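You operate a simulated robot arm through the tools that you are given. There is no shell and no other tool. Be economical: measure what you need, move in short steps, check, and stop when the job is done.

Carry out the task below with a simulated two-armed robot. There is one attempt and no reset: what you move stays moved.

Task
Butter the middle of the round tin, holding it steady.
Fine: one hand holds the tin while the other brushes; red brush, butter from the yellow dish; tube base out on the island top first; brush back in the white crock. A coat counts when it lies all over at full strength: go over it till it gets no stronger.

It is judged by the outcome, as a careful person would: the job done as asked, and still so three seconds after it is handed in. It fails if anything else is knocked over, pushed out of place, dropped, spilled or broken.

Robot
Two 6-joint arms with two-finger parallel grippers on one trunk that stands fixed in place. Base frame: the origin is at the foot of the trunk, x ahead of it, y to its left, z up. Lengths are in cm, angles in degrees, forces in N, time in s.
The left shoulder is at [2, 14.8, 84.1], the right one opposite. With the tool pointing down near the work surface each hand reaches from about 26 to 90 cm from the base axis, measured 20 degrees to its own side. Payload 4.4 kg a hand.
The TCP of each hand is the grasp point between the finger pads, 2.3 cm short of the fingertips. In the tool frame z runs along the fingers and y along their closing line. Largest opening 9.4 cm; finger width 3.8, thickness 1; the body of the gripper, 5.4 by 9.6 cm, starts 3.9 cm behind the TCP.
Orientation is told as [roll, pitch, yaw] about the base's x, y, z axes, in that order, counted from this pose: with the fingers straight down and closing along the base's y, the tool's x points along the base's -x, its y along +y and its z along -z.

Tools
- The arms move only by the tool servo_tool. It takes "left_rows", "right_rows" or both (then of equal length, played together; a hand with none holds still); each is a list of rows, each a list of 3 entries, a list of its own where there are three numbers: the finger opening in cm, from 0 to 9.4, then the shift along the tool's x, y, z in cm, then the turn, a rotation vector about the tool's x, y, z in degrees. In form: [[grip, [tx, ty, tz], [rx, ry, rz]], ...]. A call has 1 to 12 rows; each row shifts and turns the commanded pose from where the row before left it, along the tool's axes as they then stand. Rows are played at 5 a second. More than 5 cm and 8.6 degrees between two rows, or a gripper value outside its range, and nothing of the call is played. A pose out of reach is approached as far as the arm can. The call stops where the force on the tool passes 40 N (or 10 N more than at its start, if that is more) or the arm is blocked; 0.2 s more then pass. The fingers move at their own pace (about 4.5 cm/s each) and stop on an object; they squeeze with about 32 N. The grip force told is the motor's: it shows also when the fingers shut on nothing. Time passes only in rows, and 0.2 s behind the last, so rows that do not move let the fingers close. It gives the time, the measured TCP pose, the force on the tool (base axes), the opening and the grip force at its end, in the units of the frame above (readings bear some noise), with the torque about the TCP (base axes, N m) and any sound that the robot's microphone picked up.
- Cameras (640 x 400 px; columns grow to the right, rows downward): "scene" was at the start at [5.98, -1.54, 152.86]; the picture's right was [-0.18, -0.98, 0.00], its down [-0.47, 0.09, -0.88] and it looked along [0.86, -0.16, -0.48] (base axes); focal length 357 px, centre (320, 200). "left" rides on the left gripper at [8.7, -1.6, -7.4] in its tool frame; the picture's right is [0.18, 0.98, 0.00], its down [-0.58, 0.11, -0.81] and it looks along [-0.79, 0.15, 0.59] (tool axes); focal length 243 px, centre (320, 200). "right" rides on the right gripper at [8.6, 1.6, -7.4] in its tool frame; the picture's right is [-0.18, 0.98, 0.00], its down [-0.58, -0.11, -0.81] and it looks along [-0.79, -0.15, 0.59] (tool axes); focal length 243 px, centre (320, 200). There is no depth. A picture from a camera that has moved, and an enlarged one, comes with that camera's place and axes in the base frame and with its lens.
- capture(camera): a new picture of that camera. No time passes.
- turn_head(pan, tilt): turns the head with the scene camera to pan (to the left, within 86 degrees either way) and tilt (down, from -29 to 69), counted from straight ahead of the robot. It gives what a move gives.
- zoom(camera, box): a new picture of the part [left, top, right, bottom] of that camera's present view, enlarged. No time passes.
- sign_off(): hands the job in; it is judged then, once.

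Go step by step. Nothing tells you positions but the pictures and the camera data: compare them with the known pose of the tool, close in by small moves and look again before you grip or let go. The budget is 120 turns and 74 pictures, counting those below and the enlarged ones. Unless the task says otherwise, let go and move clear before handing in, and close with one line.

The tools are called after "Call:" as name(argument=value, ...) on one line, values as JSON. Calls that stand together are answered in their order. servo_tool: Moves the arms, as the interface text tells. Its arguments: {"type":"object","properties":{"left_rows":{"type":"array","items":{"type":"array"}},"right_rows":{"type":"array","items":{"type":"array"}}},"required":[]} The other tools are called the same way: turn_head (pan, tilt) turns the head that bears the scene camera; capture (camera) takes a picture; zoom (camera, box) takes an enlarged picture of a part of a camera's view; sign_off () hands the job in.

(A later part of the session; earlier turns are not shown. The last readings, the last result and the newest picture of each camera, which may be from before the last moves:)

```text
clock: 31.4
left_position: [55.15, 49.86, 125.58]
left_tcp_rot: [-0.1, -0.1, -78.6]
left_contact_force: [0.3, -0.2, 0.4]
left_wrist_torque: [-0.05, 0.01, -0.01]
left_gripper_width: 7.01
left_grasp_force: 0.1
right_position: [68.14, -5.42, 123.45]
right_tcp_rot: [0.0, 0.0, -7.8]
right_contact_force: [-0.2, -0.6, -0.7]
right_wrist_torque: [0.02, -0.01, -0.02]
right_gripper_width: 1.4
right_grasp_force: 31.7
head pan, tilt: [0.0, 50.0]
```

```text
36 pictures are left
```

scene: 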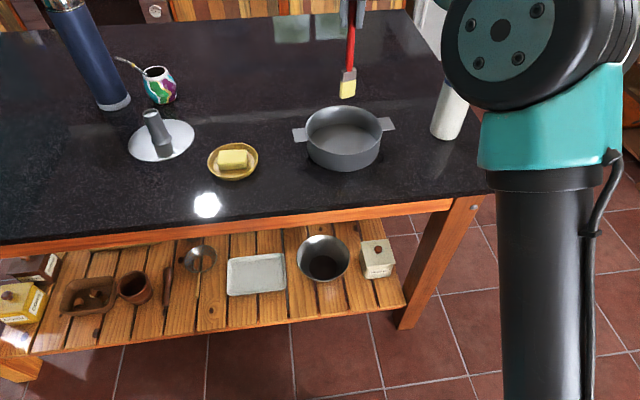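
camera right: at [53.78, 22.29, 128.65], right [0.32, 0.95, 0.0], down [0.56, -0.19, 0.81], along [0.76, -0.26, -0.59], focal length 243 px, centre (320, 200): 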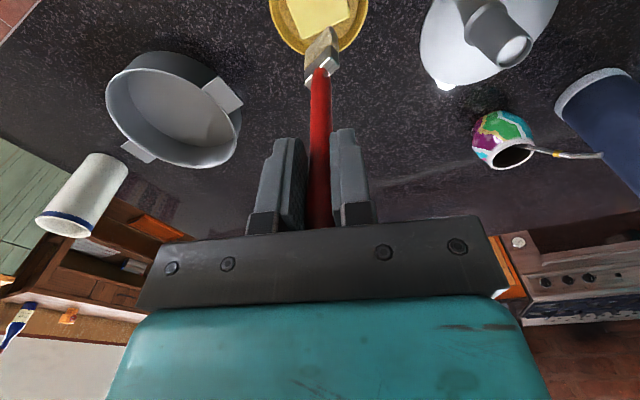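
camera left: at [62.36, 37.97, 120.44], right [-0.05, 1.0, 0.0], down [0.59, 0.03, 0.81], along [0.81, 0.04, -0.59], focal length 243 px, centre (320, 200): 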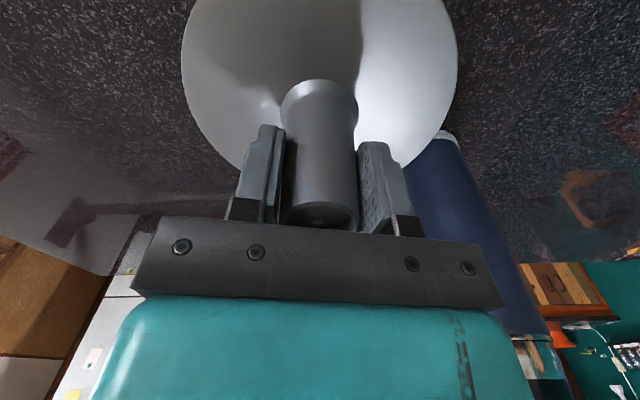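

Now I bring the left hand to hover outside the left tab, tilted 20° so its wrist stays away from the brush hand.

Call:
servo_tool(left_rows=[[7, [-4.1, 0.3, 0.8], [0, 0, 0]], [7, [-4.1, 0.3, 0.8], [0, 0, 0]], [7, [-4.1, 0.3, 1.3], [0, 0, 0]], [7, [-4.1, 0.3, 1.3], [0, 0, 0]], [7, [-4.1, 0.3, 1.3], [0, 0, 0]], [7, [-4.1, 0.3, 1.3], [0, 0, 0]], [7, [-4.1, 0.3, 1.3], [0, 0, 0]], [7, [-4.1, 0.3, 1.3], [0, 0, 0]], [7, [-4.1, 0.3, 1.3], [0, -6.67, 0]], [7, [0, 0, 0], [0, -6.67, 0]], [7, [0, 0, 0], [0, -6.67, 0]], [7, [0, 0, 0], [0, 0, 0]]])

Call:
capture(camera="left")

Call:
capture(camera="scene")

```text
clock: 34.0
left_position: [65.04, 14.23, 114.83]
left_tcp_rot: [0.0, -20.0, -78.6]
left_contact_force: [0.0, 0.4, -0.2]
left_wrist_torque: [-0.01, 0.04, 0.01]
left_gripper_width: 6.99
left_grasp_force: 0.0
right_position: [68.23, -5.44, 123.56]
right_tcp_rot: [0.1, 0.0, -7.8]
right_contact_force: [-0.9, 0.2, -0.9]
right_wrist_torque: [0.02, -0.01, 0.01]
right_gripper_width: 1.37
right_grasp_force: 32.1
head pan, tilt: [0.0, 50.0]
```

```text
35 pictures are left
camera left: at [61.41, 24.41, 118.98], right [0.93, 0.36, -0.06], down [0.16, -0.24, 0.96], along [0.33, -0.9, -0.28], focal length 243 px, centre (320, 200)
```

left: 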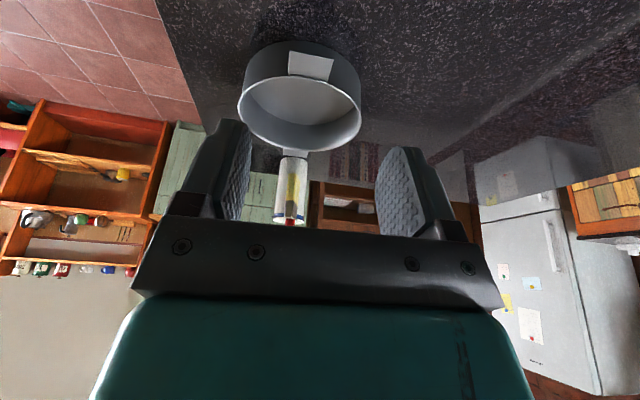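

```text
34 pictures are left
```

scene: 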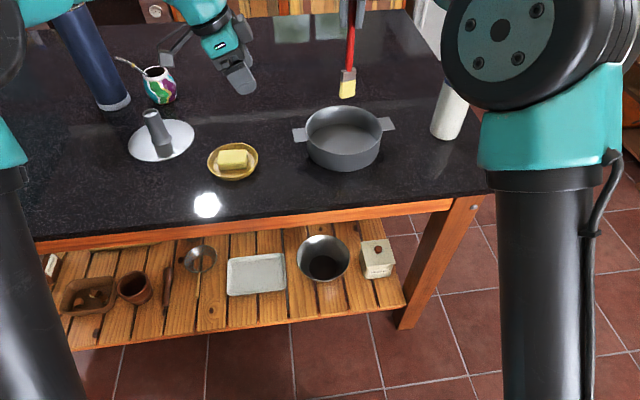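

Tab centre comes out near (67, 4.5, 98), about 4.9 cm wide. I move to a hover above its outer part and check again.

Call:
servo_tool(left_rows=[[7.5, [-1.71, -0.14, 3.76], [0, 0, 0]], [7.5, [-1.71, -0.14, 3.76], [0, 0, 0]], [7.5, [-1.71, -0.14, 3.76], [0, 0, 0]], [7.5, [0, 0, 0], [0, 0, 0]]])

Call:
capture(camera="left")

Call:
zoom(camera="scene", box=[230, 40, 410, 190])

```text
clock: 35.0
left_position: [66.5, 5.91, 106.1]
left_tcp_rot: [0.0, -20.0, -78.5]
left_contact_force: [0.1, 0.0, -0.2]
left_wrist_torque: [-0.01, -0.01, -0.01]
left_gripper_width: 7.5
left_grasp_force: 0.1
right_position: [68.09, -5.45, 123.54]
right_tcp_rot: [0.0, 0.0, -7.7]
right_contact_force: [-0.1, -0.4, 0.4]
right_wrist_torque: [0.02, 0.0, -0.01]
right_gripper_width: 1.36
right_grasp_force: 32.2
head pan, tilt: [0.0, 50.0]
```

```text
33 pictures are left
camera left: at [62.84, 16.04, 110.28], right [0.93, 0.36, -0.06], down [0.16, -0.24, 0.96], along [0.33, -0.9, -0.28], focal length 243 px, centre (320, 200)
```

left: 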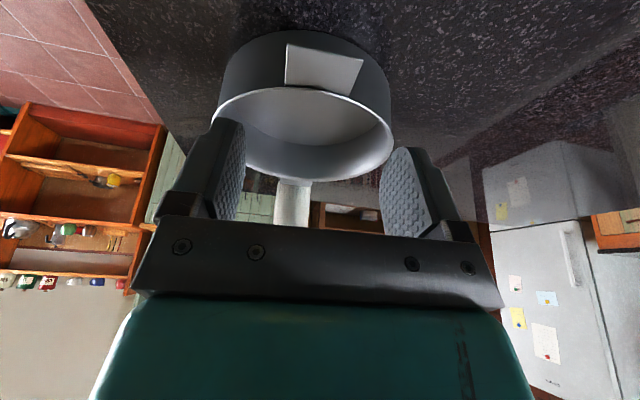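

```text
2.67 times, centred on (320, 115) of scene
camera zoom: at [4.74, 0.14, 149.7], right [0.0, -1.0, 0.0], down [-0.77, 0.0, -0.64], along [0.64, 0.0, -0.77], focal length 952 px, centre (320, 427)
```

zoom: 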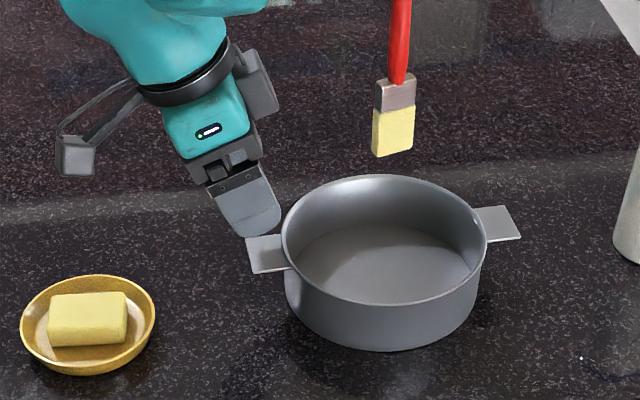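

The tab runs from about y 2.3 to 5.5 and is lined up with the fingers. I lower straddling it and close.

Call:
servo_tool(left_rows=[[7.5, [0.5, -0.18, 2.1], [0, 0, 0]], [7.5, [0.5, 0, 2.0], [0, 0, 0]], [7.5, [0.5, 0, 2.0], [0, 0, 0]], [7.5, [0.4, 0, 1.7], [0, 0, 0]], [7.5, [0, 0, 0], [0, 0, 0]]])

Call:
capture(camera="left")

Call:
zoom(camera="scene", box=[260, 80, 400, 190])

```text
clock: 36.2
left_position: [66.33, 4.95, 97.94]
left_tcp_rot: [0.0, -20.0, -78.6]
left_contact_force: [0.1, -0.3, 0.3]
left_wrist_torque: [-0.04, 0.0, -0.01]
left_gripper_width: 7.5
left_grasp_force: 0.1
right_position: [68.03, -5.45, 123.65]
right_tcp_rot: [0.0, 0.0, -7.8]
right_contact_force: [0.6, 0.5, -0.4]
right_wrist_torque: [-0.01, 0.01, -0.01]
right_gripper_width: 1.41
right_grasp_force: 32.7
head pan, tilt: [0.0, 50.0]
```

```text
31 pictures are left
camera left: at [62.59, 15.06, 102.14], right [0.93, 0.36, -0.06], down [0.16, -0.24, 0.96], along [0.33, -0.9, -0.28], focal length 243 px, centre (320, 200)
```

left: 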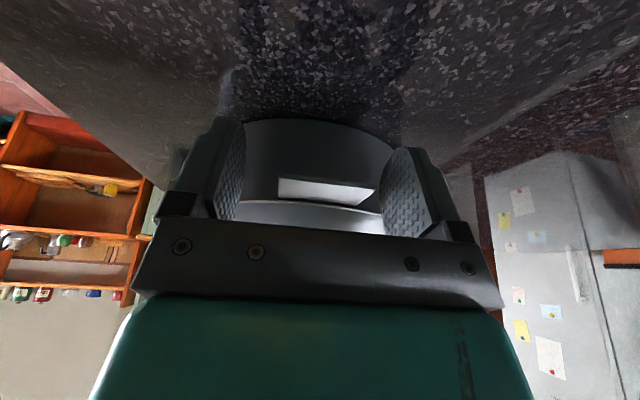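

```text
3.64 times, centred on (330, 135) of scene
camera zoom: at [4.74, 0.14, 149.7], right [0.0, -1.0, 0.0], down [-0.77, 0.0, -0.64], along [0.64, 0.0, -0.77], focal length 1299 px, centre (284, 436)
```

zoom: 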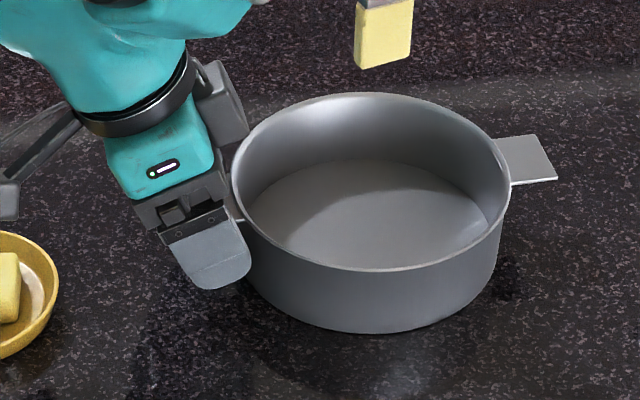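

The tab is between the fingers but about half a centimetre off centre. I shift along the closing line and close.

Call:
servo_tool(left_rows=[[7.5, [0, 0.5, 0], [0, 0, 0]], [5.5, [0, 0, 0], [0, 0, 0]], [4.8, [0, 0, 0], [0, 0, 0]], [4, [0, 0, 0], [0, 0, 0]], [3, [0, 0, 0], [0, 0, 0]], [3, [0, 0, 0], [0, 0, 0]]])

Call:
capture(camera="left")

Call:
zoom(camera="scene", box=[260, 80, 400, 190])

```text
clock: 37.6
left_position: [66.84, 5.1, 98.08]
left_tcp_rot: [0.1, -20.2, -78.5]
left_contact_force: [-1.4, 1.0, 1.2]
left_wrist_torque: [-0.09, -0.01, -0.1]
left_gripper_width: 4.47
left_grasp_force: 31.8
right_position: [68.11, -5.56, 123.55]
right_tcp_rot: [0.0, 0.0, -7.8]
right_contact_force: [0.1, -0.2, -0.5]
right_wrist_torque: [-0.03, 0.01, 0.01]
right_gripper_width: 1.37
right_grasp_force: 31.4
head pan, tilt: [0.0, 50.0]
```

```text
29 pictures are left
camera left: at [63.12, 15.16, 102.25], right [0.93, 0.36, -0.06], down [0.16, -0.24, 0.96], along [0.33, -0.9, -0.28], focal length 243 px, centre (320, 200)
```

left: 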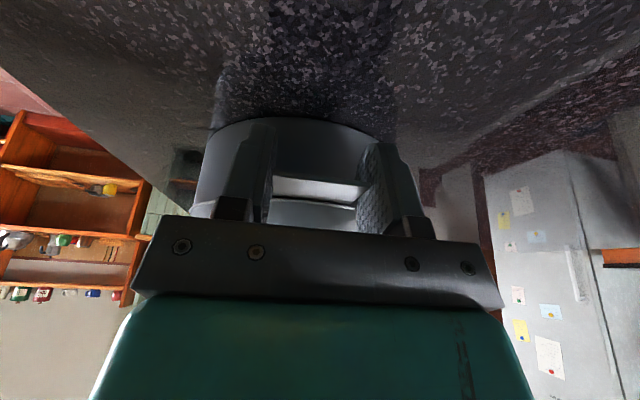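

```text
3.64 times, centred on (330, 135) of scene
camera zoom: at [4.74, 0.14, 149.7], right [0.0, -1.0, 0.0], down [-0.77, 0.0, -0.64], along [0.64, 0.0, -0.77], focal length 1299 px, centre (284, 436)
```

zoom: 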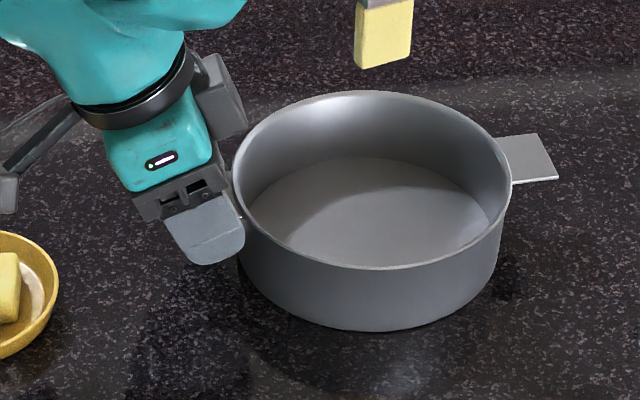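

The left hand now holds the tin by its tab (4.47 cm wide) and the tin hasn't moved noticeably. I lower the brush over the tin's centre.

Call:
servo_tool(right_rows=[[0.5, [-0.2, 0.1, 4], [0, 0, 0]], [0.5, [0, 0, 4], [0, 0, 0]], [0.5, [0, 0, 3.5], [0, 0, 0]], [0.5, [0, 0, 0], [0, 0, 0]]])

Call:
zoom(camera="scene", box=[250, 60, 410, 190])

```text
clock: 38.6
left_position: [66.92, 5.03, 98.14]
left_tcp_rot: [0.1, -20.2, -78.6]
left_contact_force: [-0.5, 0.4, 2.1]
left_wrist_torque: [-0.1, 0.01, -0.09]
left_gripper_width: 4.48
left_grasp_force: 32.1
right_position: [68.39, -5.25, 112.09]
right_tcp_rot: [-0.1, 0.0, -7.9]
right_contact_force: [-0.2, -0.6, -0.4]
right_wrist_torque: [-0.03, -0.01, 0.01]
right_gripper_width: 1.39
right_grasp_force: 32.2
head pan, tilt: [0.0, 50.0]
```

```text
3.08 times, centred on (330, 125) of scene
camera zoom: at [4.74, 0.14, 149.7], right [0.0, -1.0, 0.0], down [-0.77, 0.0, -0.64], along [0.64, 0.0, -0.77], focal length 1099 px, centre (289, 431)
```

zoom: 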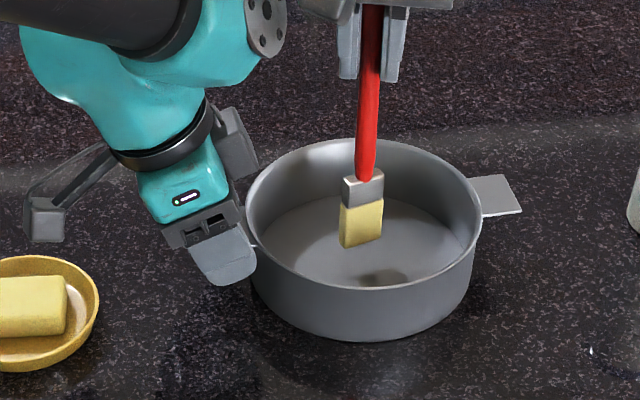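

Plenty of room between the hands. I go down in small steps until the bristles touch the floor.

Call:
servo_tool(right_rows=[[0.5, [0, 0, 1.0], [0, 0, 0]], [0.5, [0, 0, 0.8], [0, 0, 0]], [0.5, [0, 0, 0.3], [0, 0, 0]], [0.5, [0, 0, 0.3], [0, 0, 0]], [0.5, [0, 0, 0], [0, 0, 0]]])

```text
clock: 39.8
left_position: [66.76, 4.98, 98.14]
left_tcp_rot: [0.0, -20.2, -78.6]
left_contact_force: [5.2, -1.6, 0.2]
left_wrist_torque: [0.23, -0.05, 0.19]
left_gripper_width: 4.45
left_grasp_force: 31.8
right_position: [68.48, -5.47, 110.0]
right_tcp_rot: [0.1, -0.3, -7.9]
right_contact_force: [0.2, 0.0, 29.7]
right_wrist_torque: [0.0, -0.27, 0.01]
right_gripper_width: 1.45
right_grasp_force: 32.1
head pan, tilt: [0.0, 50.0]
```

Contact with about 30 N, at TCP z ≈ 110. I ease off to a light pressure and make a short stroke to see how the butter lays.

Call:
servo_tool(right_rows=[[0.5, [0, 0, -0.2], [0, 0, 0]], [0.5, [-0.7, 0, 0], [0, 0, 0]], [0.5, [-0.7, 0, 0], [0, 0, 0]], [0.5, [-0.7, 0, 0], [0, 0, 0]], [0.5, [0.7, 0, 0], [0, 0, 0]], [0.5, [0.7, 0, 0], [0, 0, 0]], [0.5, [0.7, 0, 0], [0, 0, 0]], [0.5, [0.7, 0, 0], [0, 0, 0]], [0.5, [0.7, 0, 0], [0, 0, 0]], [0.5, [0.7, 0, 0], [0, 0, 0]]])

Call:
zoom(camera="scene", box=[280, 85, 400, 180])

```text
clock: 42.0
left_position: [66.83, 5.16, 98.12]
left_tcp_rot: [0.0, -20.0, -78.5]
left_contact_force: [-0.5, 0.8, 1.1]
left_wrist_torque: [0.04, 0.16, -0.07]
left_gripper_width: 4.48
left_grasp_force: 32.0
right_position: [66.53, -5.19, 109.64]
right_tcp_rot: [-0.1, 0.0, -7.7]
right_contact_force: [-1.0, 0.0, -0.8]
right_wrist_torque: [-0.01, 0.01, 0.03]
right_gripper_width: 1.37
right_grasp_force: 31.9
head pan, tilt: [0.0, 50.0]
```

```text
4.21 times, centred on (340, 132) of scene
camera zoom: at [4.74, 0.14, 149.7], right [0.0, -1.0, 0.0], down [-0.77, 0.0, -0.64], along [0.64, 0.0, -0.77], focal length 1504 px, centre (236, 484)
```

zoom: 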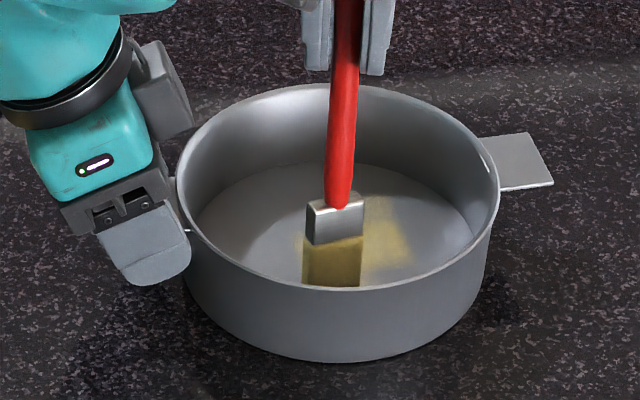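

A light film is laid at the centre; the contact is now very light. I press slightly more and make a full front-to-back stroke through the middle.

Call:
servo_tool(right_rows=[[0.5, [0, 0, 0.15], [0, 0, 0]], [0.5, [1.2, 0, 0], [0, 0, 0]], [0.5, [1.2, 0, 0], [0, 0, 0]], [0.5, [-1.2, 0, 0], [0, 0, 0]], [0.5, [-1.2, 0, 0], [0, 0, 0]], [0.5, [-1.2, 0, 0], [0, 0, 0]], [0.5, [-1.2, 0, 0], [0, 0, 0]], [0.5, [-1.2, 0, 0], [0, 0, 0]], [0.5, [-1.2, 0, 0], [0, 0, 0]], [0.5, [-1.2, 0, 0], [0, 0, 0]]])

Call:
zoom(camera="scene", box=[280, 85, 400, 180])

```text
clock: 44.2
left_position: [66.82, 5.08, 98.21]
left_tcp_rot: [0.0, -20.1, -78.6]
left_contact_force: [-0.5, 0.8, 0.9]
left_wrist_torque: [0.01, 0.07, -0.07]
left_gripper_width: 4.47
left_grasp_force: 32.0
right_position: [72.43, -5.8, 109.64]
right_tcp_rot: [0.0, 0.0, -7.7]
right_contact_force: [-0.7, 1.2, 1.8]
right_wrist_torque: [0.03, 0.12, 0.02]
right_gripper_width: 1.38
right_grasp_force: 32.1
head pan, tilt: [0.0, 50.0]
```

```text
4.21 times, centred on (340, 132) of scene
camera zoom: at [4.73, 0.14, 149.7], right [0.0, -1.0, 0.0], down [-0.77, 0.0, -0.64], along [0.64, 0.0, -0.77], focal length 1504 px, centre (236, 484)
```

zoom: 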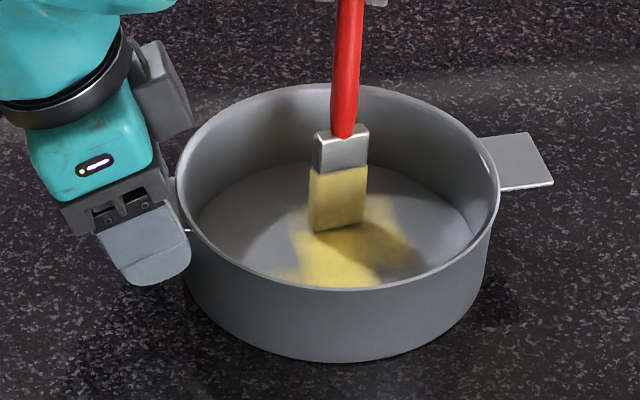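

A clear yellow swath now. I work across toward the right side in overlapping strips.

Call:
servo_tool(right_rows=[[0.5, [0, -1.7, 0], [0, 0, 0]], [0.5, [1.2, 0, 0], [0, 0, 0]], [0.5, [1.2, 0, 0], [0, 0, 0]], [0.5, [1.2, 0, 0], [0, 0, 0]], [0.5, [1.2, 0, 0], [0, 0, 0]], [0.5, [1.2, 0, 0], [0, 0, 0]], [0.5, [1.2, 0, 0], [0, 0, 0]], [0.5, [1.2, 0, 0], [0, 0, 0]], [0.5, [0, -1.6, 0], [0, 0, 0]], [0.5, [-1.2, 0, 0], [0, 0, 0]], [0.5, [-1.2, 0, 0], [0, 0, 0]], [0.5, [-1.2, 0, 0], [0, 0, 0]]])

Call:
servo_tool(right_rows=[[0.5, [-1.2, 0, 0], [0, 0, 0]], [0.5, [-1.2, 0, 0], [0, 0, 0]], [0.5, [-1.2, 0, 0], [0, 0, 0]], [0.5, [0.5, 1.6, 0], [0, 0, 0]], [0.5, [1.2, 0, 0], [0, 0, 0]], [0.5, [1.2, 0, 0], [0, 0, 0]], [0.5, [1.2, 0, 0], [0, 0, 0]], [0.5, [1.2, 0, 0], [0, 0, 0]], [0.5, [1.2, 0, 0], [0, 0, 0]], [0.5, [1.2, 0, 0], [0, 0, 0]]])

Call:
zoom(camera="scene", box=[280, 85, 400, 180])

```text
clock: 46.8
left_position: [66.73, 4.9, 98.13]
left_tcp_rot: [0.0, -20.1, -78.6]
left_contact_force: [1.4, -1.9, -0.3]
left_wrist_torque: [0.09, 0.03, 0.25]
left_gripper_width: 4.47
left_grasp_force: 31.9
right_position: [67.1, -8.52, 109.49]
right_tcp_rot: [0.0, 0.0, -7.9]
right_contact_force: [-3.0, -0.1, 10.1]
right_wrist_torque: [-0.13, 0.58, 0.01]
right_gripper_width: 1.37
right_grasp_force: 32.1
head pan, tilt: [0.0, 50.0]
```

```text
clock: 49.0
left_position: [66.68, 4.98, 98.14]
left_tcp_rot: [0.0, -20.1, -78.5]
left_contact_force: [-5.1, 1.5, 2.9]
left_wrist_torque: [-0.23, -0.14, -0.41]
left_gripper_width: 4.49
left_grasp_force: 32.0
right_position: [63.46, -6.38, 109.7]
right_tcp_rot: [0.1, 0.0, -8.0]
right_contact_force: [5.2, -1.0, -0.5]
right_wrist_torque: [-0.15, -0.85, -0.04]
right_gripper_width: 1.36
right_grasp_force: 32.0
head pan, tilt: [0.0, 50.0]
```

```text
4.21 times, centred on (340, 132) of scene
camera zoom: at [4.74, 0.14, 149.7], right [0.0, -1.0, 0.0], down [-0.77, 0.0, -0.64], along [0.64, 0.0, -0.77], focal length 1504 px, centre (236, 484)
```

zoom: 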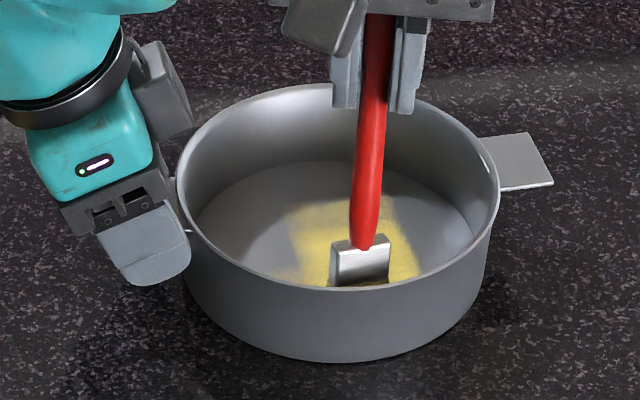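

The right half is coating well. Before working toward the left hand I check the clearance between the two hands.

Call:
capture(camera="scene")

Call:
capture(camera="right")

```text
23 pictures are left
```

scene: 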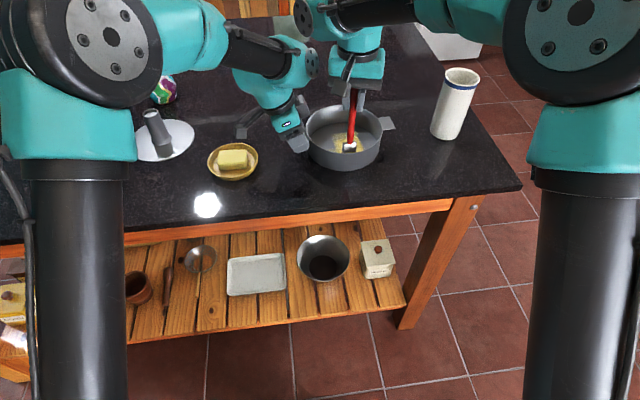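

```text
22 pictures are left
camera right: at [55.15, -3.63, 117.16], right [0.32, 0.95, 0.0], down [0.56, -0.19, 0.81], along [0.77, -0.26, -0.59], focal length 243 px, centre (320, 200)
```

right: 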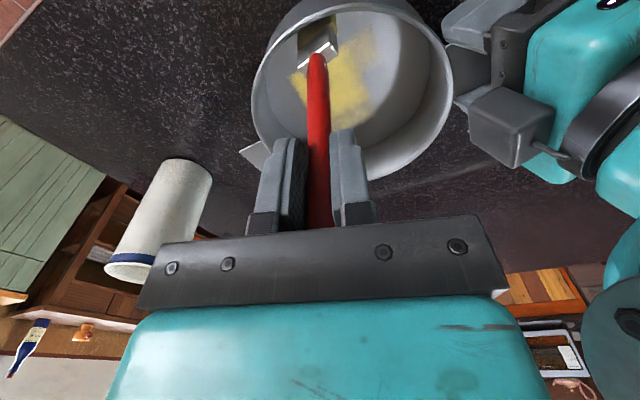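

The left wrist would get close to the brush hand on the tin's left side, so I'll lift, turn the brush so its wide side lies along x, and lean the hand 12° away toward the right.

Call:
servo_tool(right_rows=[[0.5, [-2, 0, -3], [0, 0, 0]], [0.5, [-2, 0, -4], [0, 0, 0]], [0.5, [0, 0, -2], [0, 0, 0]], [0.5, [0, 0, 0], [0, 0, -8.25]], [0.5, [0, 0, 0], [0, 0, -8.25]], [0.5, [0, 0, 0], [0, 0, -8.25]], [0.5, [0, 0, 0], [0, 0, -8.25]], [0.5, [0, 0, 0], [0, 0, -8.25]], [0.5, [0, 0, 0], [0, 0, -8.25]], [0.5, [0, 0, 0], [0, 0, -8.25]], [0.5, [0, 0, 0], [0, 0, -8.25]]])

Call:
servo_tool(right_rows=[[0.5, [0, 0, 0], [-3.16, -5.1, 0]], [0.5, [0, 0, 0], [-3.16, -5.1, 0]], [0.5, [0, 0, 0], [0, 0, 0]]])

Call:
capture(camera="scene")

```text
clock: 51.4
left_position: [66.82, 5.04, 98.15]
left_tcp_rot: [0.0, -20.1, -78.5]
left_contact_force: [0.4, -1.5, 1.5]
left_wrist_torque: [-0.06, -0.03, 0.01]
left_gripper_width: 4.46
left_grasp_force: 31.7
right_position: [67.4, -6.99, 118.72]
right_tcp_rot: [0.0, 0.0, 58.3]
right_contact_force: [0.5, 0.7, 0.1]
right_wrist_torque: [0.02, -0.01, -0.04]
right_gripper_width: 1.38
right_grasp_force: 31.8
head pan, tilt: [0.0, 50.0]
```

```text
clock: 52.2
left_position: [66.89, 4.98, 98.24]
left_tcp_rot: [-0.1, -20.0, -78.5]
left_contact_force: [0.5, -0.2, 1.9]
left_wrist_torque: [-0.07, 0.02, -0.01]
left_gripper_width: 4.48
left_grasp_force: 32.1
right_position: [67.44, -6.91, 118.74]
right_tcp_rot: [6.3, -10.2, 57.5]
right_contact_force: [-0.6, -0.1, -0.6]
right_wrist_torque: [0.0, -0.01, -0.01]
right_gripper_width: 1.41
right_grasp_force: 32.0
head pan, tilt: [0.0, 50.0]
```

```text
21 pictures are left
```

scene: 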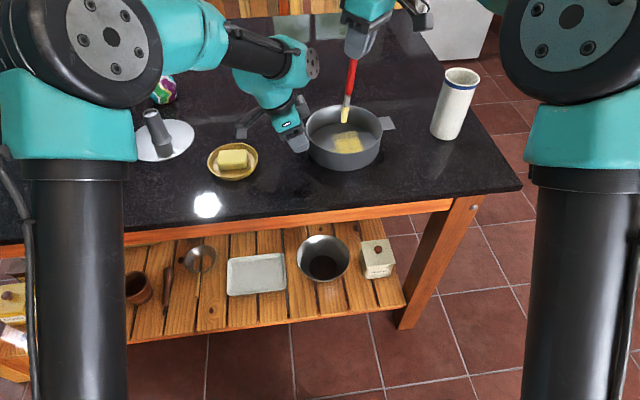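

The brush now leans as intended, edge-on to the view, with ample room. I look at the coat so far.

Call:
zoom(camera="scene", box=[290, 90, 400, 175])

```text
4.71 times, centred on (345, 132) of scene
camera zoom: at [4.74, 0.14, 149.7], right [0.0, -1.0, 0.0], down [-0.77, 0.0, -0.64], along [0.64, 0.0, -0.77], focal length 1680 px, centre (202, 518)
```

zoom: 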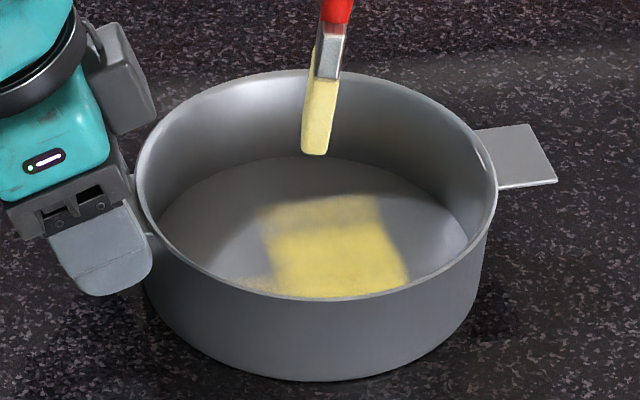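

The coat covers the right and middle well; the left third and far edge still need it. I bring the tilted brush down just above the floor at about (68.7, -4).

Call:
servo_tool(right_rows=[[0.5, [-0.21, -0.79, 2.74], [0, 0, 0]], [0.5, [-0.21, -0.79, 2.74], [0, 0, 0]], [0.5, [-0.21, -0.79, 2.74], [0, 0, 0]], [0.5, [0, 0, 0.5], [0, 0, 0]], [0.5, [0, 0, 0], [0, 0, 0]]])

Call:
zoom(camera="scene", box=[290, 90, 400, 175])

```text
clock: 53.4
left_position: [66.87, 5.04, 98.18]
left_tcp_rot: [0.0, -20.1, -78.5]
left_contact_force: [0.0, 1.4, 3.1]
left_wrist_torque: [0.01, 0.06, 0.01]
left_gripper_width: 4.48
left_grasp_force: 31.9
right_position: [69.69, -5.91, 109.98]
right_tcp_rot: [6.4, -10.2, 57.5]
right_contact_force: [0.4, 0.8, 0.4]
right_wrist_torque: [0.0, 0.03, 0.01]
right_gripper_width: 1.4
right_grasp_force: 32.1
head pan, tilt: [0.0, 50.0]
```

```text
4.71 times, centred on (345, 132) of scene
camera zoom: at [4.74, 0.14, 149.7], right [0.0, -1.0, 0.0], down [-0.77, 0.0, -0.64], along [0.64, 0.0, -0.77], focal length 1680 px, centre (202, 518)
```

zoom: 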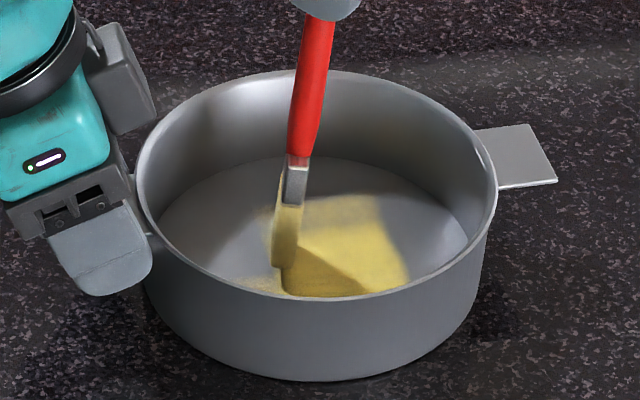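

The tip is where I want it, just above the floor. I lower to contact and stroke toward the left side and back.

Call:
servo_tool(right_rows=[[0.5, [0.06, -0.04, 0.35], [0, 0, 0]], [0.5, [-0.83, 0.52, 0.21], [0, 0, 0]], [0.5, [-0.83, 0.52, 0.21], [0, 0, 0]], [0.5, [-0.83, 0.52, 0.21], [0, 0, 0]], [0.5, [0, 0, 0], [0, 0, 0]]])

Call:
zoom(camera="scene", box=[260, 20, 400, 175])

```text
clock: 54.6
left_position: [66.77, 5.06, 98.2]
left_tcp_rot: [0.1, -20.0, -78.5]
left_contact_force: [-0.9, 0.8, 2.4]
left_wrist_torque: [0.02, 0.03, 0.01]
left_gripper_width: 4.46
left_grasp_force: 32.7
right_position: [69.66, -2.86, 109.59]
right_tcp_rot: [6.4, -10.1, 57.6]
right_contact_force: [-0.7, -0.2, -0.2]
right_wrist_torque: [0.0, 0.04, -0.02]
right_gripper_width: 1.41
right_grasp_force: 32.0
head pan, tilt: [0.0, 50.0]
```

```text
2.58 times, centred on (330, 98) of scene
camera zoom: at [4.74, 0.14, 149.7], right [0.0, -1.0, 0.0], down [-0.77, 0.0, -0.64], along [0.64, 0.0, -0.77], focal length 922 px, centre (294, 464)
```

zoom: 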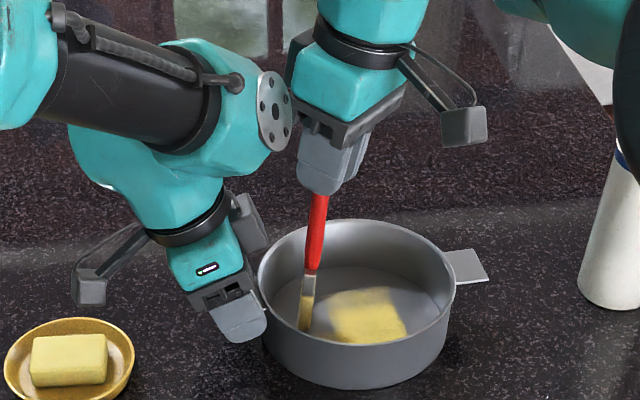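

Clearance is just adequate, so this is as far left as I go. No floor contact yet; I lower a bit more and stroke back.

Call:
servo_tool(right_rows=[[0.5, [0.035, -0.02, 0.2], [0, 0, 0]], [0.5, [0.035, -0.02, 0.2], [0, 0, 0]], [0.5, [0, 0, 0], [0, 0, 0]]])

```text
clock: 55.4
left_position: [66.78, 4.97, 98.08]
left_tcp_rot: [0.0, -20.1, -78.5]
left_contact_force: [6.2, -0.6, -2.2]
left_wrist_torque: [-0.11, -0.04, 0.3]
left_gripper_width: 4.46
left_grasp_force: 31.3
right_position: [69.66, -2.89, 109.46]
right_tcp_rot: [6.2, -10.4, 57.6]
right_contact_force: [-1.8, -0.4, 30.2]
right_wrist_torque: [0.28, 0.13, 0.06]
right_gripper_width: 1.43
right_grasp_force: 31.2
head pan, tilt: [0.0, 50.0]
```

Good contact. I ease pressure and run strokes on the middle-left and far-left lanes.

Call:
servo_tool(right_rows=[[0.5, [-0.03, 0.02, -0.13], [0, 0, 0]], [0.5, [0.83, -0.52, -0.21], [0, 0, 0]], [0.5, [0.83, -0.52, -0.21], [0, 0, 0]], [0.5, [0.83, -0.52, -0.21], [0, 0, 0]], [0.5, [0.83, -0.52, -0.21], [0, 0, 0]], [0.5, [-1.27, -2.04, 0], [0, 0, 0]], [0.5, [-0.83, 0.52, 0.21], [0, 0, 0]], [0.5, [-0.83, 0.52, 0.21], [0, 0, 0]], [0.5, [-0.83, 0.52, 0.21], [0, 0, 0]], [0.5, [-0.83, 0.52, 0.21], [0, 0, 0]], [0.5, [0.83, -0.52, -0.21], [0, 0, 0]], [0.5, [0.83, -0.52, -0.21], [0, 0, 0]]])

Call:
zoom(camera="scene", box=[290, 90, 400, 175])

```text
clock: 58.0
left_position: [66.89, 5.09, 98.11]
left_tcp_rot: [0.0, -20.1, -78.5]
left_contact_force: [0.5, -0.7, 0.8]
left_wrist_torque: [0.09, 0.01, -0.05]
left_gripper_width: 4.49
left_grasp_force: 32.1
right_position: [72.14, -4.89, 109.24]
right_tcp_rot: [6.4, -10.2, 57.5]
right_contact_force: [-0.4, 0.1, -1.6]
right_wrist_torque: [0.0, -0.02, 0.01]
right_gripper_width: 1.4
right_grasp_force: 32.5
head pan, tilt: [0.0, 50.0]
```

```text
4.71 times, centred on (345, 132) of scene
camera zoom: at [4.74, 0.14, 149.7], right [0.0, -1.0, 0.0], down [-0.77, 0.0, -0.64], along [0.64, 0.0, -0.77], focal length 1680 px, centre (202, 518)
```

zoom: 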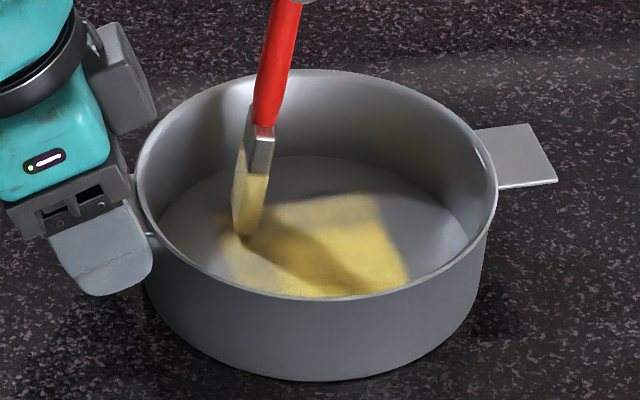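

The left lanes are getting a light coat. I press a touch more and keep stroking.

Call:
servo_tool(right_rows=[[0.5, [0.03, -0.02, 0.17], [0, 0, 0]], [0.5, [0.83, -0.52, -0.21], [0, 0, 0]], [0.5, [0.83, -0.52, -0.21], [0, 0, 0]], [0.5, [0.83, -0.52, -0.21], [0, 0, 0]], [0.5, [1.27, 2.04, 0], [0, 0, 0]], [0.5, [-0.83, 0.52, 0.21], [0, 0, 0]], [0.5, [-0.83, 0.52, 0.21], [0, 0, 0]], [0.5, [-0.83, 0.52, 0.21], [0, 0, 0]], [0.5, [-0.83, 0.52, 0.21], [0, 0, 0]], [0.5, [-0.83, 0.52, 0.21], [0, 0, 0]], [0.5, [0.63, 1.02, 0], [0, 0, 0]], [0.5, [0.83, -0.52, -0.21], [0, 0, 0]]])

Call:
servo_tool(right_rows=[[0.5, [0.83, -0.52, -0.21], [0, 0, 0]], [0.5, [0.83, -0.52, -0.21], [0, 0, 0]], [0.5, [0.83, -0.52, -0.21], [0, 0, 0]], [0.5, [0.83, -0.52, -0.21], [0, 0, 0]], [0.5, [0.95, 1.53, 0], [0, 0, 0]], [0.5, [-0.83, 0.52, 0.21], [0, 0, 0]], [0.5, [-0.83, 0.52, 0.21], [0, 0, 0]], [0.5, [-0.83, 0.52, 0.21], [0, 0, 0]], [0.5, [-0.83, 0.52, 0.21], [0, 0, 0]], [0.5, [0, 0, 0], [0, 0, 0]]])

Call:
zoom(camera="scene", box=[290, 90, 400, 175])

```text
clock: 60.6
left_position: [66.78, 5.15, 98.03]
left_tcp_rot: [0.0, -20.1, -78.5]
left_contact_force: [-1.7, 0.2, 1.0]
left_wrist_torque: [0.13, 0.06, -0.07]
left_gripper_width: 4.47
left_grasp_force: 31.7
right_position: [68.5, -3.83, 109.12]
right_tcp_rot: [6.3, -10.2, 57.6]
right_contact_force: [0.4, 3.4, 8.5]
right_wrist_torque: [0.64, -0.18, 0.0]
right_gripper_width: 1.37
right_grasp_force: 32.4
head pan, tilt: [0.0, 50.0]
```

```text
clock: 62.8
left_position: [66.75, 4.96, 98.02]
left_tcp_rot: [-0.1, -20.1, -78.5]
left_contact_force: [1.6, -0.3, -0.3]
left_wrist_torque: [-0.05, -0.02, 0.06]
left_gripper_width: 4.47
left_grasp_force: 32.0
right_position: [66.96, -3.87, 109.09]
right_tcp_rot: [6.3, -10.2, 57.6]
right_contact_force: [0.3, -0.4, 4.3]
right_wrist_torque: [0.03, -0.06, 0.01]
right_gripper_width: 1.4
right_grasp_force: 31.6
head pan, tilt: [0.0, 50.0]
```

```text
4.71 times, centred on (345, 132) of scene
camera zoom: at [4.74, 0.14, 149.7], right [0.0, -1.0, 0.0], down [-0.77, 0.0, -0.64], along [0.64, 0.0, -0.77], focal length 1680 px, centre (202, 518)
```

zoom: 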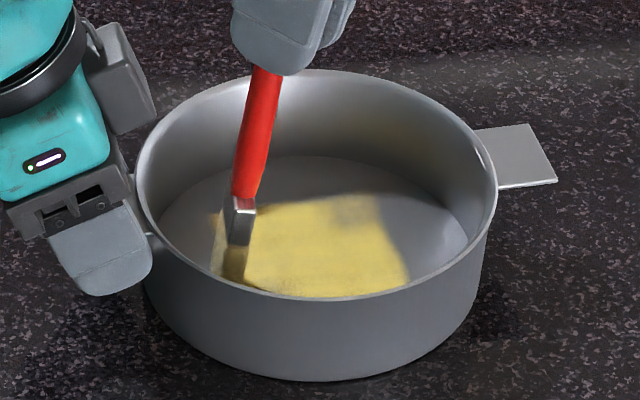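

The left side is now solid. I sweep back across and cover the far-right corner the same way.

Call:
servo_tool(right_rows=[[0.5, [1.0, -0.62, -0.25], [0, 0, 0]], [0.5, [1.0, -0.62, -0.25], [0, 0, 0]], [0.5, [1.0, -0.62, -0.25], [0, 0, 0]], [0.5, [1.0, -0.62, -0.25], [0, 0, 0]], [0.5, [1.0, -0.62, -0.25], [0, 0, 0]], [0.5, [1.0, -0.62, -0.25], [0, 0, 0]], [0.5, [-0.79, -1.27, 0], [0, 0, 0]], [0.5, [-0.79, -1.27, 0], [0, 0, 0]], [0.5, [1.0, -0.62, -0.25], [0, 0, 0]], [0.5, [-0.79, -1.27, 0], [0, 0, 0]], [0.5, [-1.0, 0.62, 0.25], [0, 0, 0]], [0.5, [-1.0, 0.62, 0.25], [0, 0, 0]]])

Call:
servo_tool(right_rows=[[0.5, [-1.0, 0.62, 0.25], [0, 0, 0]], [0.5, [-1.0, 0.62, 0.25], [0, 0, 0]], [0.5, [-1.0, 0.62, 0.25], [0, 0, 0]], [0.5, [-1.0, 0.62, 0.25], [0, 0, 0]], [0.5, [-1.0, 0.62, 0.25], [0, 0, 0]], [0.5, [-0.69, -1.1, 0], [0, 0, 0]], [0.5, [1.0, -0.62, -0.25], [0, 0, 0]], [0.5, [1.0, -0.62, -0.25], [0, 0, 0]], [0.5, [1.0, -0.62, -0.25], [0, 0, 0]], [0.5, [1.0, -0.62, -0.25], [0, 0, 0]], [0.5, [1.0, -0.62, -0.25], [0, 0, 0]], [0.5, [1.0, -0.62, -0.25], [0, 0, 0]]])

Call:
zoom(camera="scene", box=[290, 90, 400, 175])

```text
clock: 65.4
left_position: [66.84, 5.04, 98.18]
left_tcp_rot: [0.0, -20.1, -78.5]
left_contact_force: [-0.4, 0.2, 1.4]
left_wrist_torque: [-0.06, 0.06, -0.03]
left_gripper_width: 4.47
left_grasp_force: 32.0
right_position: [71.19, -9.88, 109.2]
right_tcp_rot: [6.4, -10.2, 57.7]
right_contact_force: [1.1, 0.0, -1.3]
right_wrist_torque: [0.03, 0.0, -0.01]
right_gripper_width: 1.39
right_grasp_force: 32.1
head pan, tilt: [0.0, 50.0]
```

```text
clock: 68.0
left_position: [66.74, 5.0, 98.16]
left_tcp_rot: [-0.1, -20.1, -78.5]
left_contact_force: [-0.7, 0.2, 0.9]
left_wrist_torque: [0.07, 0.02, -0.07]
left_gripper_width: 4.47
left_grasp_force: 32.4
right_position: [72.49, -11.0, 109.16]
right_tcp_rot: [6.3, -10.2, 57.6]
right_contact_force: [0.4, 0.1, 2.8]
right_wrist_torque: [0.13, -0.02, 0.02]
right_gripper_width: 1.36
right_grasp_force: 31.5
head pan, tilt: [0.0, 50.0]
```

```text
4.71 times, centred on (345, 132) of scene
camera zoom: at [4.73, 0.14, 149.7], right [0.0, -1.0, 0.0], down [-0.77, 0.0, -0.64], along [0.64, 0.0, -0.77], focal length 1680 px, centre (202, 518)
```

zoom: 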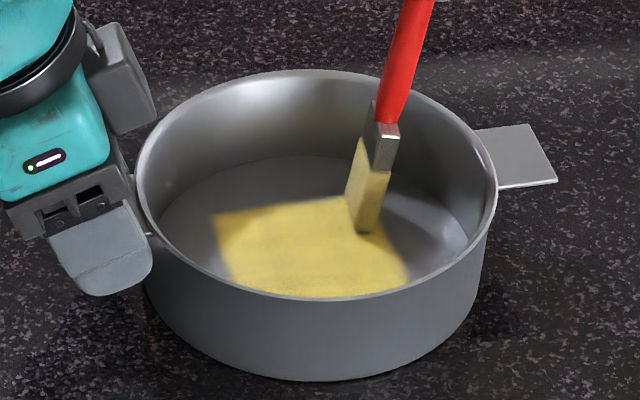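

The coat has a neat straight-edged square outline, about 9 cm across and centred in the tin. I check its near part with the wrist camera.

Call:
capture(camera="right")

```text
14 pictures are left
camera right: at [66.53, -18.85, 115.09], right [-0.74, 0.66, 0.14], down [0.4, 0.26, 0.88], along [0.54, 0.7, -0.45], focal length 243 px, centre (320, 200)
```

right: 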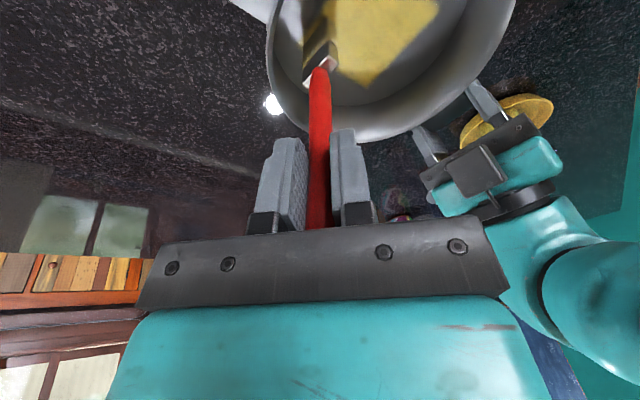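

Only the far part is in view there. I go over the far edge of the square, then the near edge, with full-width strokes to bring it to full strength.

Call:
servo_tool(right_rows=[[0.5, [-0.58, -0.93, 0], [0, 0, 0]], [0.5, [-0.58, -0.93, 0], [0, 0, 0]], [0.5, [-0.85, 0.81, 0.24], [0, 0, 0]], [0.5, [-0.85, 0.81, 0.24], [0, 0, 0]], [0.5, [-0.85, 0.81, 0.24], [0, 0, 0]], [0.5, [-0.85, 0.81, 0.24], [0, 0, 0]], [0.5, [-0.85, 0.81, 0.24], [0, 0, 0]], [0.5, [-0.85, 0.81, 0.24], [0, 0, 0]], [0.5, [-0.85, 0.81, 0.24], [0, 0, 0]], [0.5, [0.85, -0.81, -0.24], [0, 0, 0]], [0.5, [0.85, -0.81, -0.24], [0, 0, 0]], [0.5, [0.85, -0.81, -0.24], [0, 0, 0]]])

Call:
servo_tool(right_rows=[[0.5, [0.85, -0.81, -0.24], [0, 0, 0]], [0.5, [0.85, -0.81, -0.24], [0, 0, 0]], [0.5, [0.85, -0.81, -0.24], [0, 0, 0]], [0.5, [0.85, -0.81, -0.24], [0, 0, 0]], [0.5, [1.33, 1.29, -0.1], [0, 0, 0]], [0.5, [1.33, 1.29, -0.1], [0, 0, 0]], [0.5, [1.33, 1.29, -0.1], [0, 0, 0]], [0.5, [1.33, 1.29, -0.1], [0, 0, 0]], [0.5, [-0.85, 0.81, 0.24], [0, 0, 0]], [0.5, [-0.85, 0.81, 0.24], [0, 0, 0]], [0.5, [-0.85, 0.81, 0.24], [0, 0, 0]], [0.5, [-0.85, 0.81, 0.24], [0, 0, 0]]])

Call:
servo_tool(right_rows=[[0.5, [-0.85, 0.81, 0.24], [0, 0, 0]], [0.5, [-0.85, 0.81, 0.24], [0, 0, 0]], [0.5, [-0.85, 0.81, 0.24], [0, 0, 0]], [0.5, [0.85, -0.81, -0.24], [0, 0, 0]], [0.5, [0.85, -0.81, -0.24], [0, 0, 0]], [0.5, [0.85, -0.81, -0.24], [0, 0, 0]], [0.5, [0.85, -0.81, -0.24], [0, 0, 0]], [0.5, [0.85, -0.81, -0.24], [0, 0, 0]], [0.5, [0.85, -0.81, -0.24], [0, 0, 0]], [0.5, [0.85, -0.81, -0.24], [0, 0, 0]]])

Call:
zoom(camera="scene", box=[290, 90, 400, 175])

```text
clock: 70.6
left_position: [66.81, 4.96, 98.06]
left_tcp_rot: [0.0, -20.1, -78.5]
left_contact_force: [1.7, -0.7, 1.0]
left_wrist_torque: [0.01, 0.01, 0.05]
left_gripper_width: 4.48
left_grasp_force: 32.1
right_position: [73.63, -6.35, 109.1]
right_tcp_rot: [6.5, -10.2, 57.6]
right_contact_force: [0.4, 1.7, 3.0]
right_wrist_torque: [0.25, -0.06, 0.01]
right_gripper_width: 1.42
right_grasp_force: 32.0
head pan, tilt: [0.0, 50.0]
```

```text
clock: 73.2
left_position: [66.72, 5.0, 98.1]
left_tcp_rot: [0.0, -20.1, -78.5]
left_contact_force: [0.1, 0.2, 1.6]
left_wrist_torque: [0.01, -0.04, 0.03]
left_gripper_width: 4.45
left_grasp_force: 32.2
right_position: [66.51, -8.21, 109.16]
right_tcp_rot: [6.4, -10.3, 57.6]
right_contact_force: [-0.4, -0.9, 1.8]
right_wrist_torque: [-0.1, -0.02, 0.0]
right_gripper_width: 1.39
right_grasp_force: 32.2
head pan, tilt: [0.0, 50.0]
```

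```text
clock: 75.4
left_position: [66.73, 5.1, 98.1]
left_tcp_rot: [0.0, -20.2, -78.5]
left_contact_force: [1.6, -1.3, 1.3]
left_wrist_torque: [0.04, 0.04, 0.09]
left_gripper_width: 4.49
left_grasp_force: 32.1
right_position: [67.62, -12.99, 109.04]
right_tcp_rot: [6.4, -10.2, 57.5]
right_contact_force: [-0.5, 1.2, 3.9]
right_wrist_torque: [0.35, 0.06, 0.01]
right_gripper_width: 1.4
right_grasp_force: 31.9
head pan, tilt: [0.0, 50.0]
```

```text
4.71 times, centred on (345, 132) of scene
camera zoom: at [4.73, 0.14, 149.7], right [0.0, -1.0, 0.0], down [-0.77, 0.0, -0.64], along [0.64, 0.0, -0.77], focal length 1680 px, centre (202, 518)
```

zoom: 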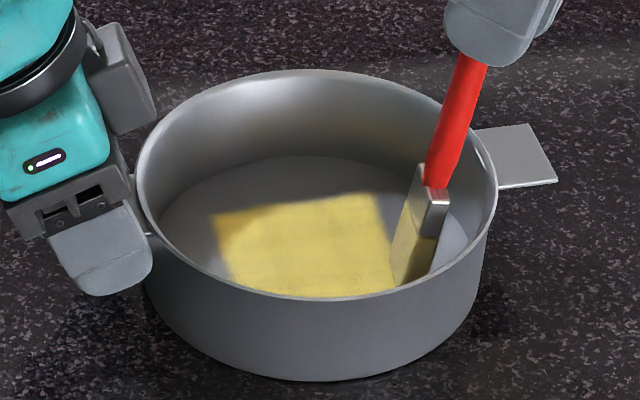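

The square looks evenly coated. I lift the brush out, straighten it and look at the whole coat from above with the wrist camera.

Call:
servo_tool(right_rows=[[0.5, [-0.71, 0.43, -3.9], [0, 0, 0]], [0.5, [-0.71, 0.43, -3.9], [0, 0, 0]], [0.5, [-0.71, 0.43, -3.9], [0, 0, 0]], [0.5, [0, 0, 0], [3.16, 5.1, 0]], [0.5, [0, 0, 0], [3.16, 5.1, 0]], [0.5, [0, 0, 0], [0, 0, 8.25]], [0.5, [0, 0, 0], [0, 0, 8.25]], [0.5, [0, 0, 0], [0, 0, 8.25]], [0.5, [0, 0, 0], [0, 0, 8.25]], [0.5, [0, 0, 0], [0, 0, 8.25]], [0.5, [0, 0, 0], [0, 0, 8.25]], [0.5, [0, 0, 0], [0, 0, 8.25]]])

Call:
servo_tool(right_rows=[[0.5, [0, 0, 0], [0, 0, 8.25]], [0.5, [3, 0, 0], [0, 0, 0]], [0.5, [4, 0, 0], [0, 0, 0]], [0.5, [3, 0, 0], [0, 0, 0]], [0.5, [0, 0, 0], [0, 0, 0]]])

Call:
zoom(camera="right", box=[240, 0, 480, 150])

```text
clock: 78.0
left_position: [66.76, 5.03, 98.01]
left_tcp_rot: [0.0, -20.0, -78.6]
left_contact_force: [-0.9, -0.3, 0.5]
left_wrist_torque: [0.0, -0.03, 0.02]
left_gripper_width: 4.48
left_grasp_force: 31.8
right_position: [67.47, -12.93, 121.09]
right_tcp_rot: [0.0, 0.0, 0.4]
right_contact_force: [0.7, 0.3, 0.2]
right_wrist_torque: [-0.01, 0.01, -0.02]
right_gripper_width: 1.4
right_grasp_force: 31.7
head pan, tilt: [0.0, 50.0]
```

```text
clock: 79.2
left_position: [66.79, 5.09, 98.14]
left_tcp_rot: [0.1, -20.1, -78.5]
left_contact_force: [0.0, 0.1, 1.1]
left_wrist_torque: [0.01, 0.0, 0.1]
left_gripper_width: 4.46
left_grasp_force: 31.9
right_position: [57.68, -11.52, 121.0]
right_tcp_rot: [0.0, 0.1, -7.7]
right_contact_force: [0.0, 0.4, 0.6]
right_wrist_torque: [-0.02, 0.04, -0.02]
right_gripper_width: 1.4
right_grasp_force: 32.1
head pan, tilt: [0.0, 50.0]
```

```text
2.67 times, centred on (360, 75) of right
camera zoom: at [49.2, -8.63, 128.47], right [0.32, 0.95, 0.0], down [0.56, -0.19, 0.81], along [0.77, -0.26, -0.59], focal length 647 px, centre (213, 533)
```

zoom: 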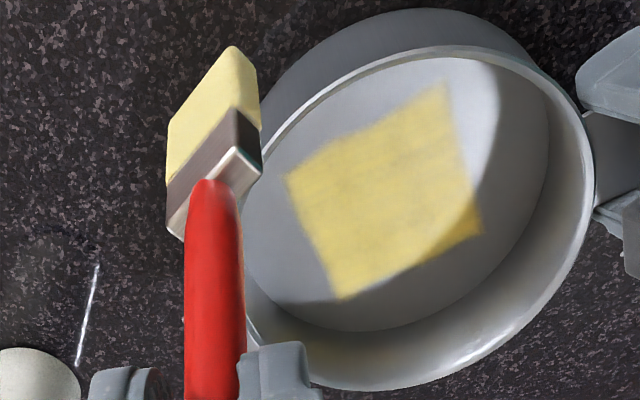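

The whole square patch is coated. I zoom in to judge evenness.

Call:
zoom(camera="right", box=[335, 20, 435, 120])

```text
4.00 times, centred on (385, 70) of right
camera zoom: at [49.2, -8.63, 128.47], right [0.32, 0.95, 0.0], down [0.56, -0.19, 0.81], along [0.77, -0.26, -0.59], focal length 970 px, centre (60, 720)
```

zoom: 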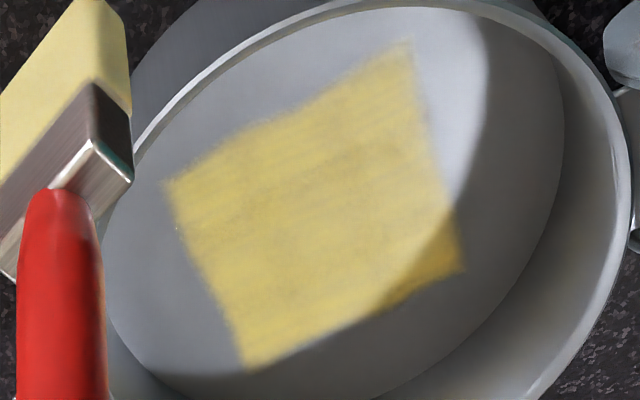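

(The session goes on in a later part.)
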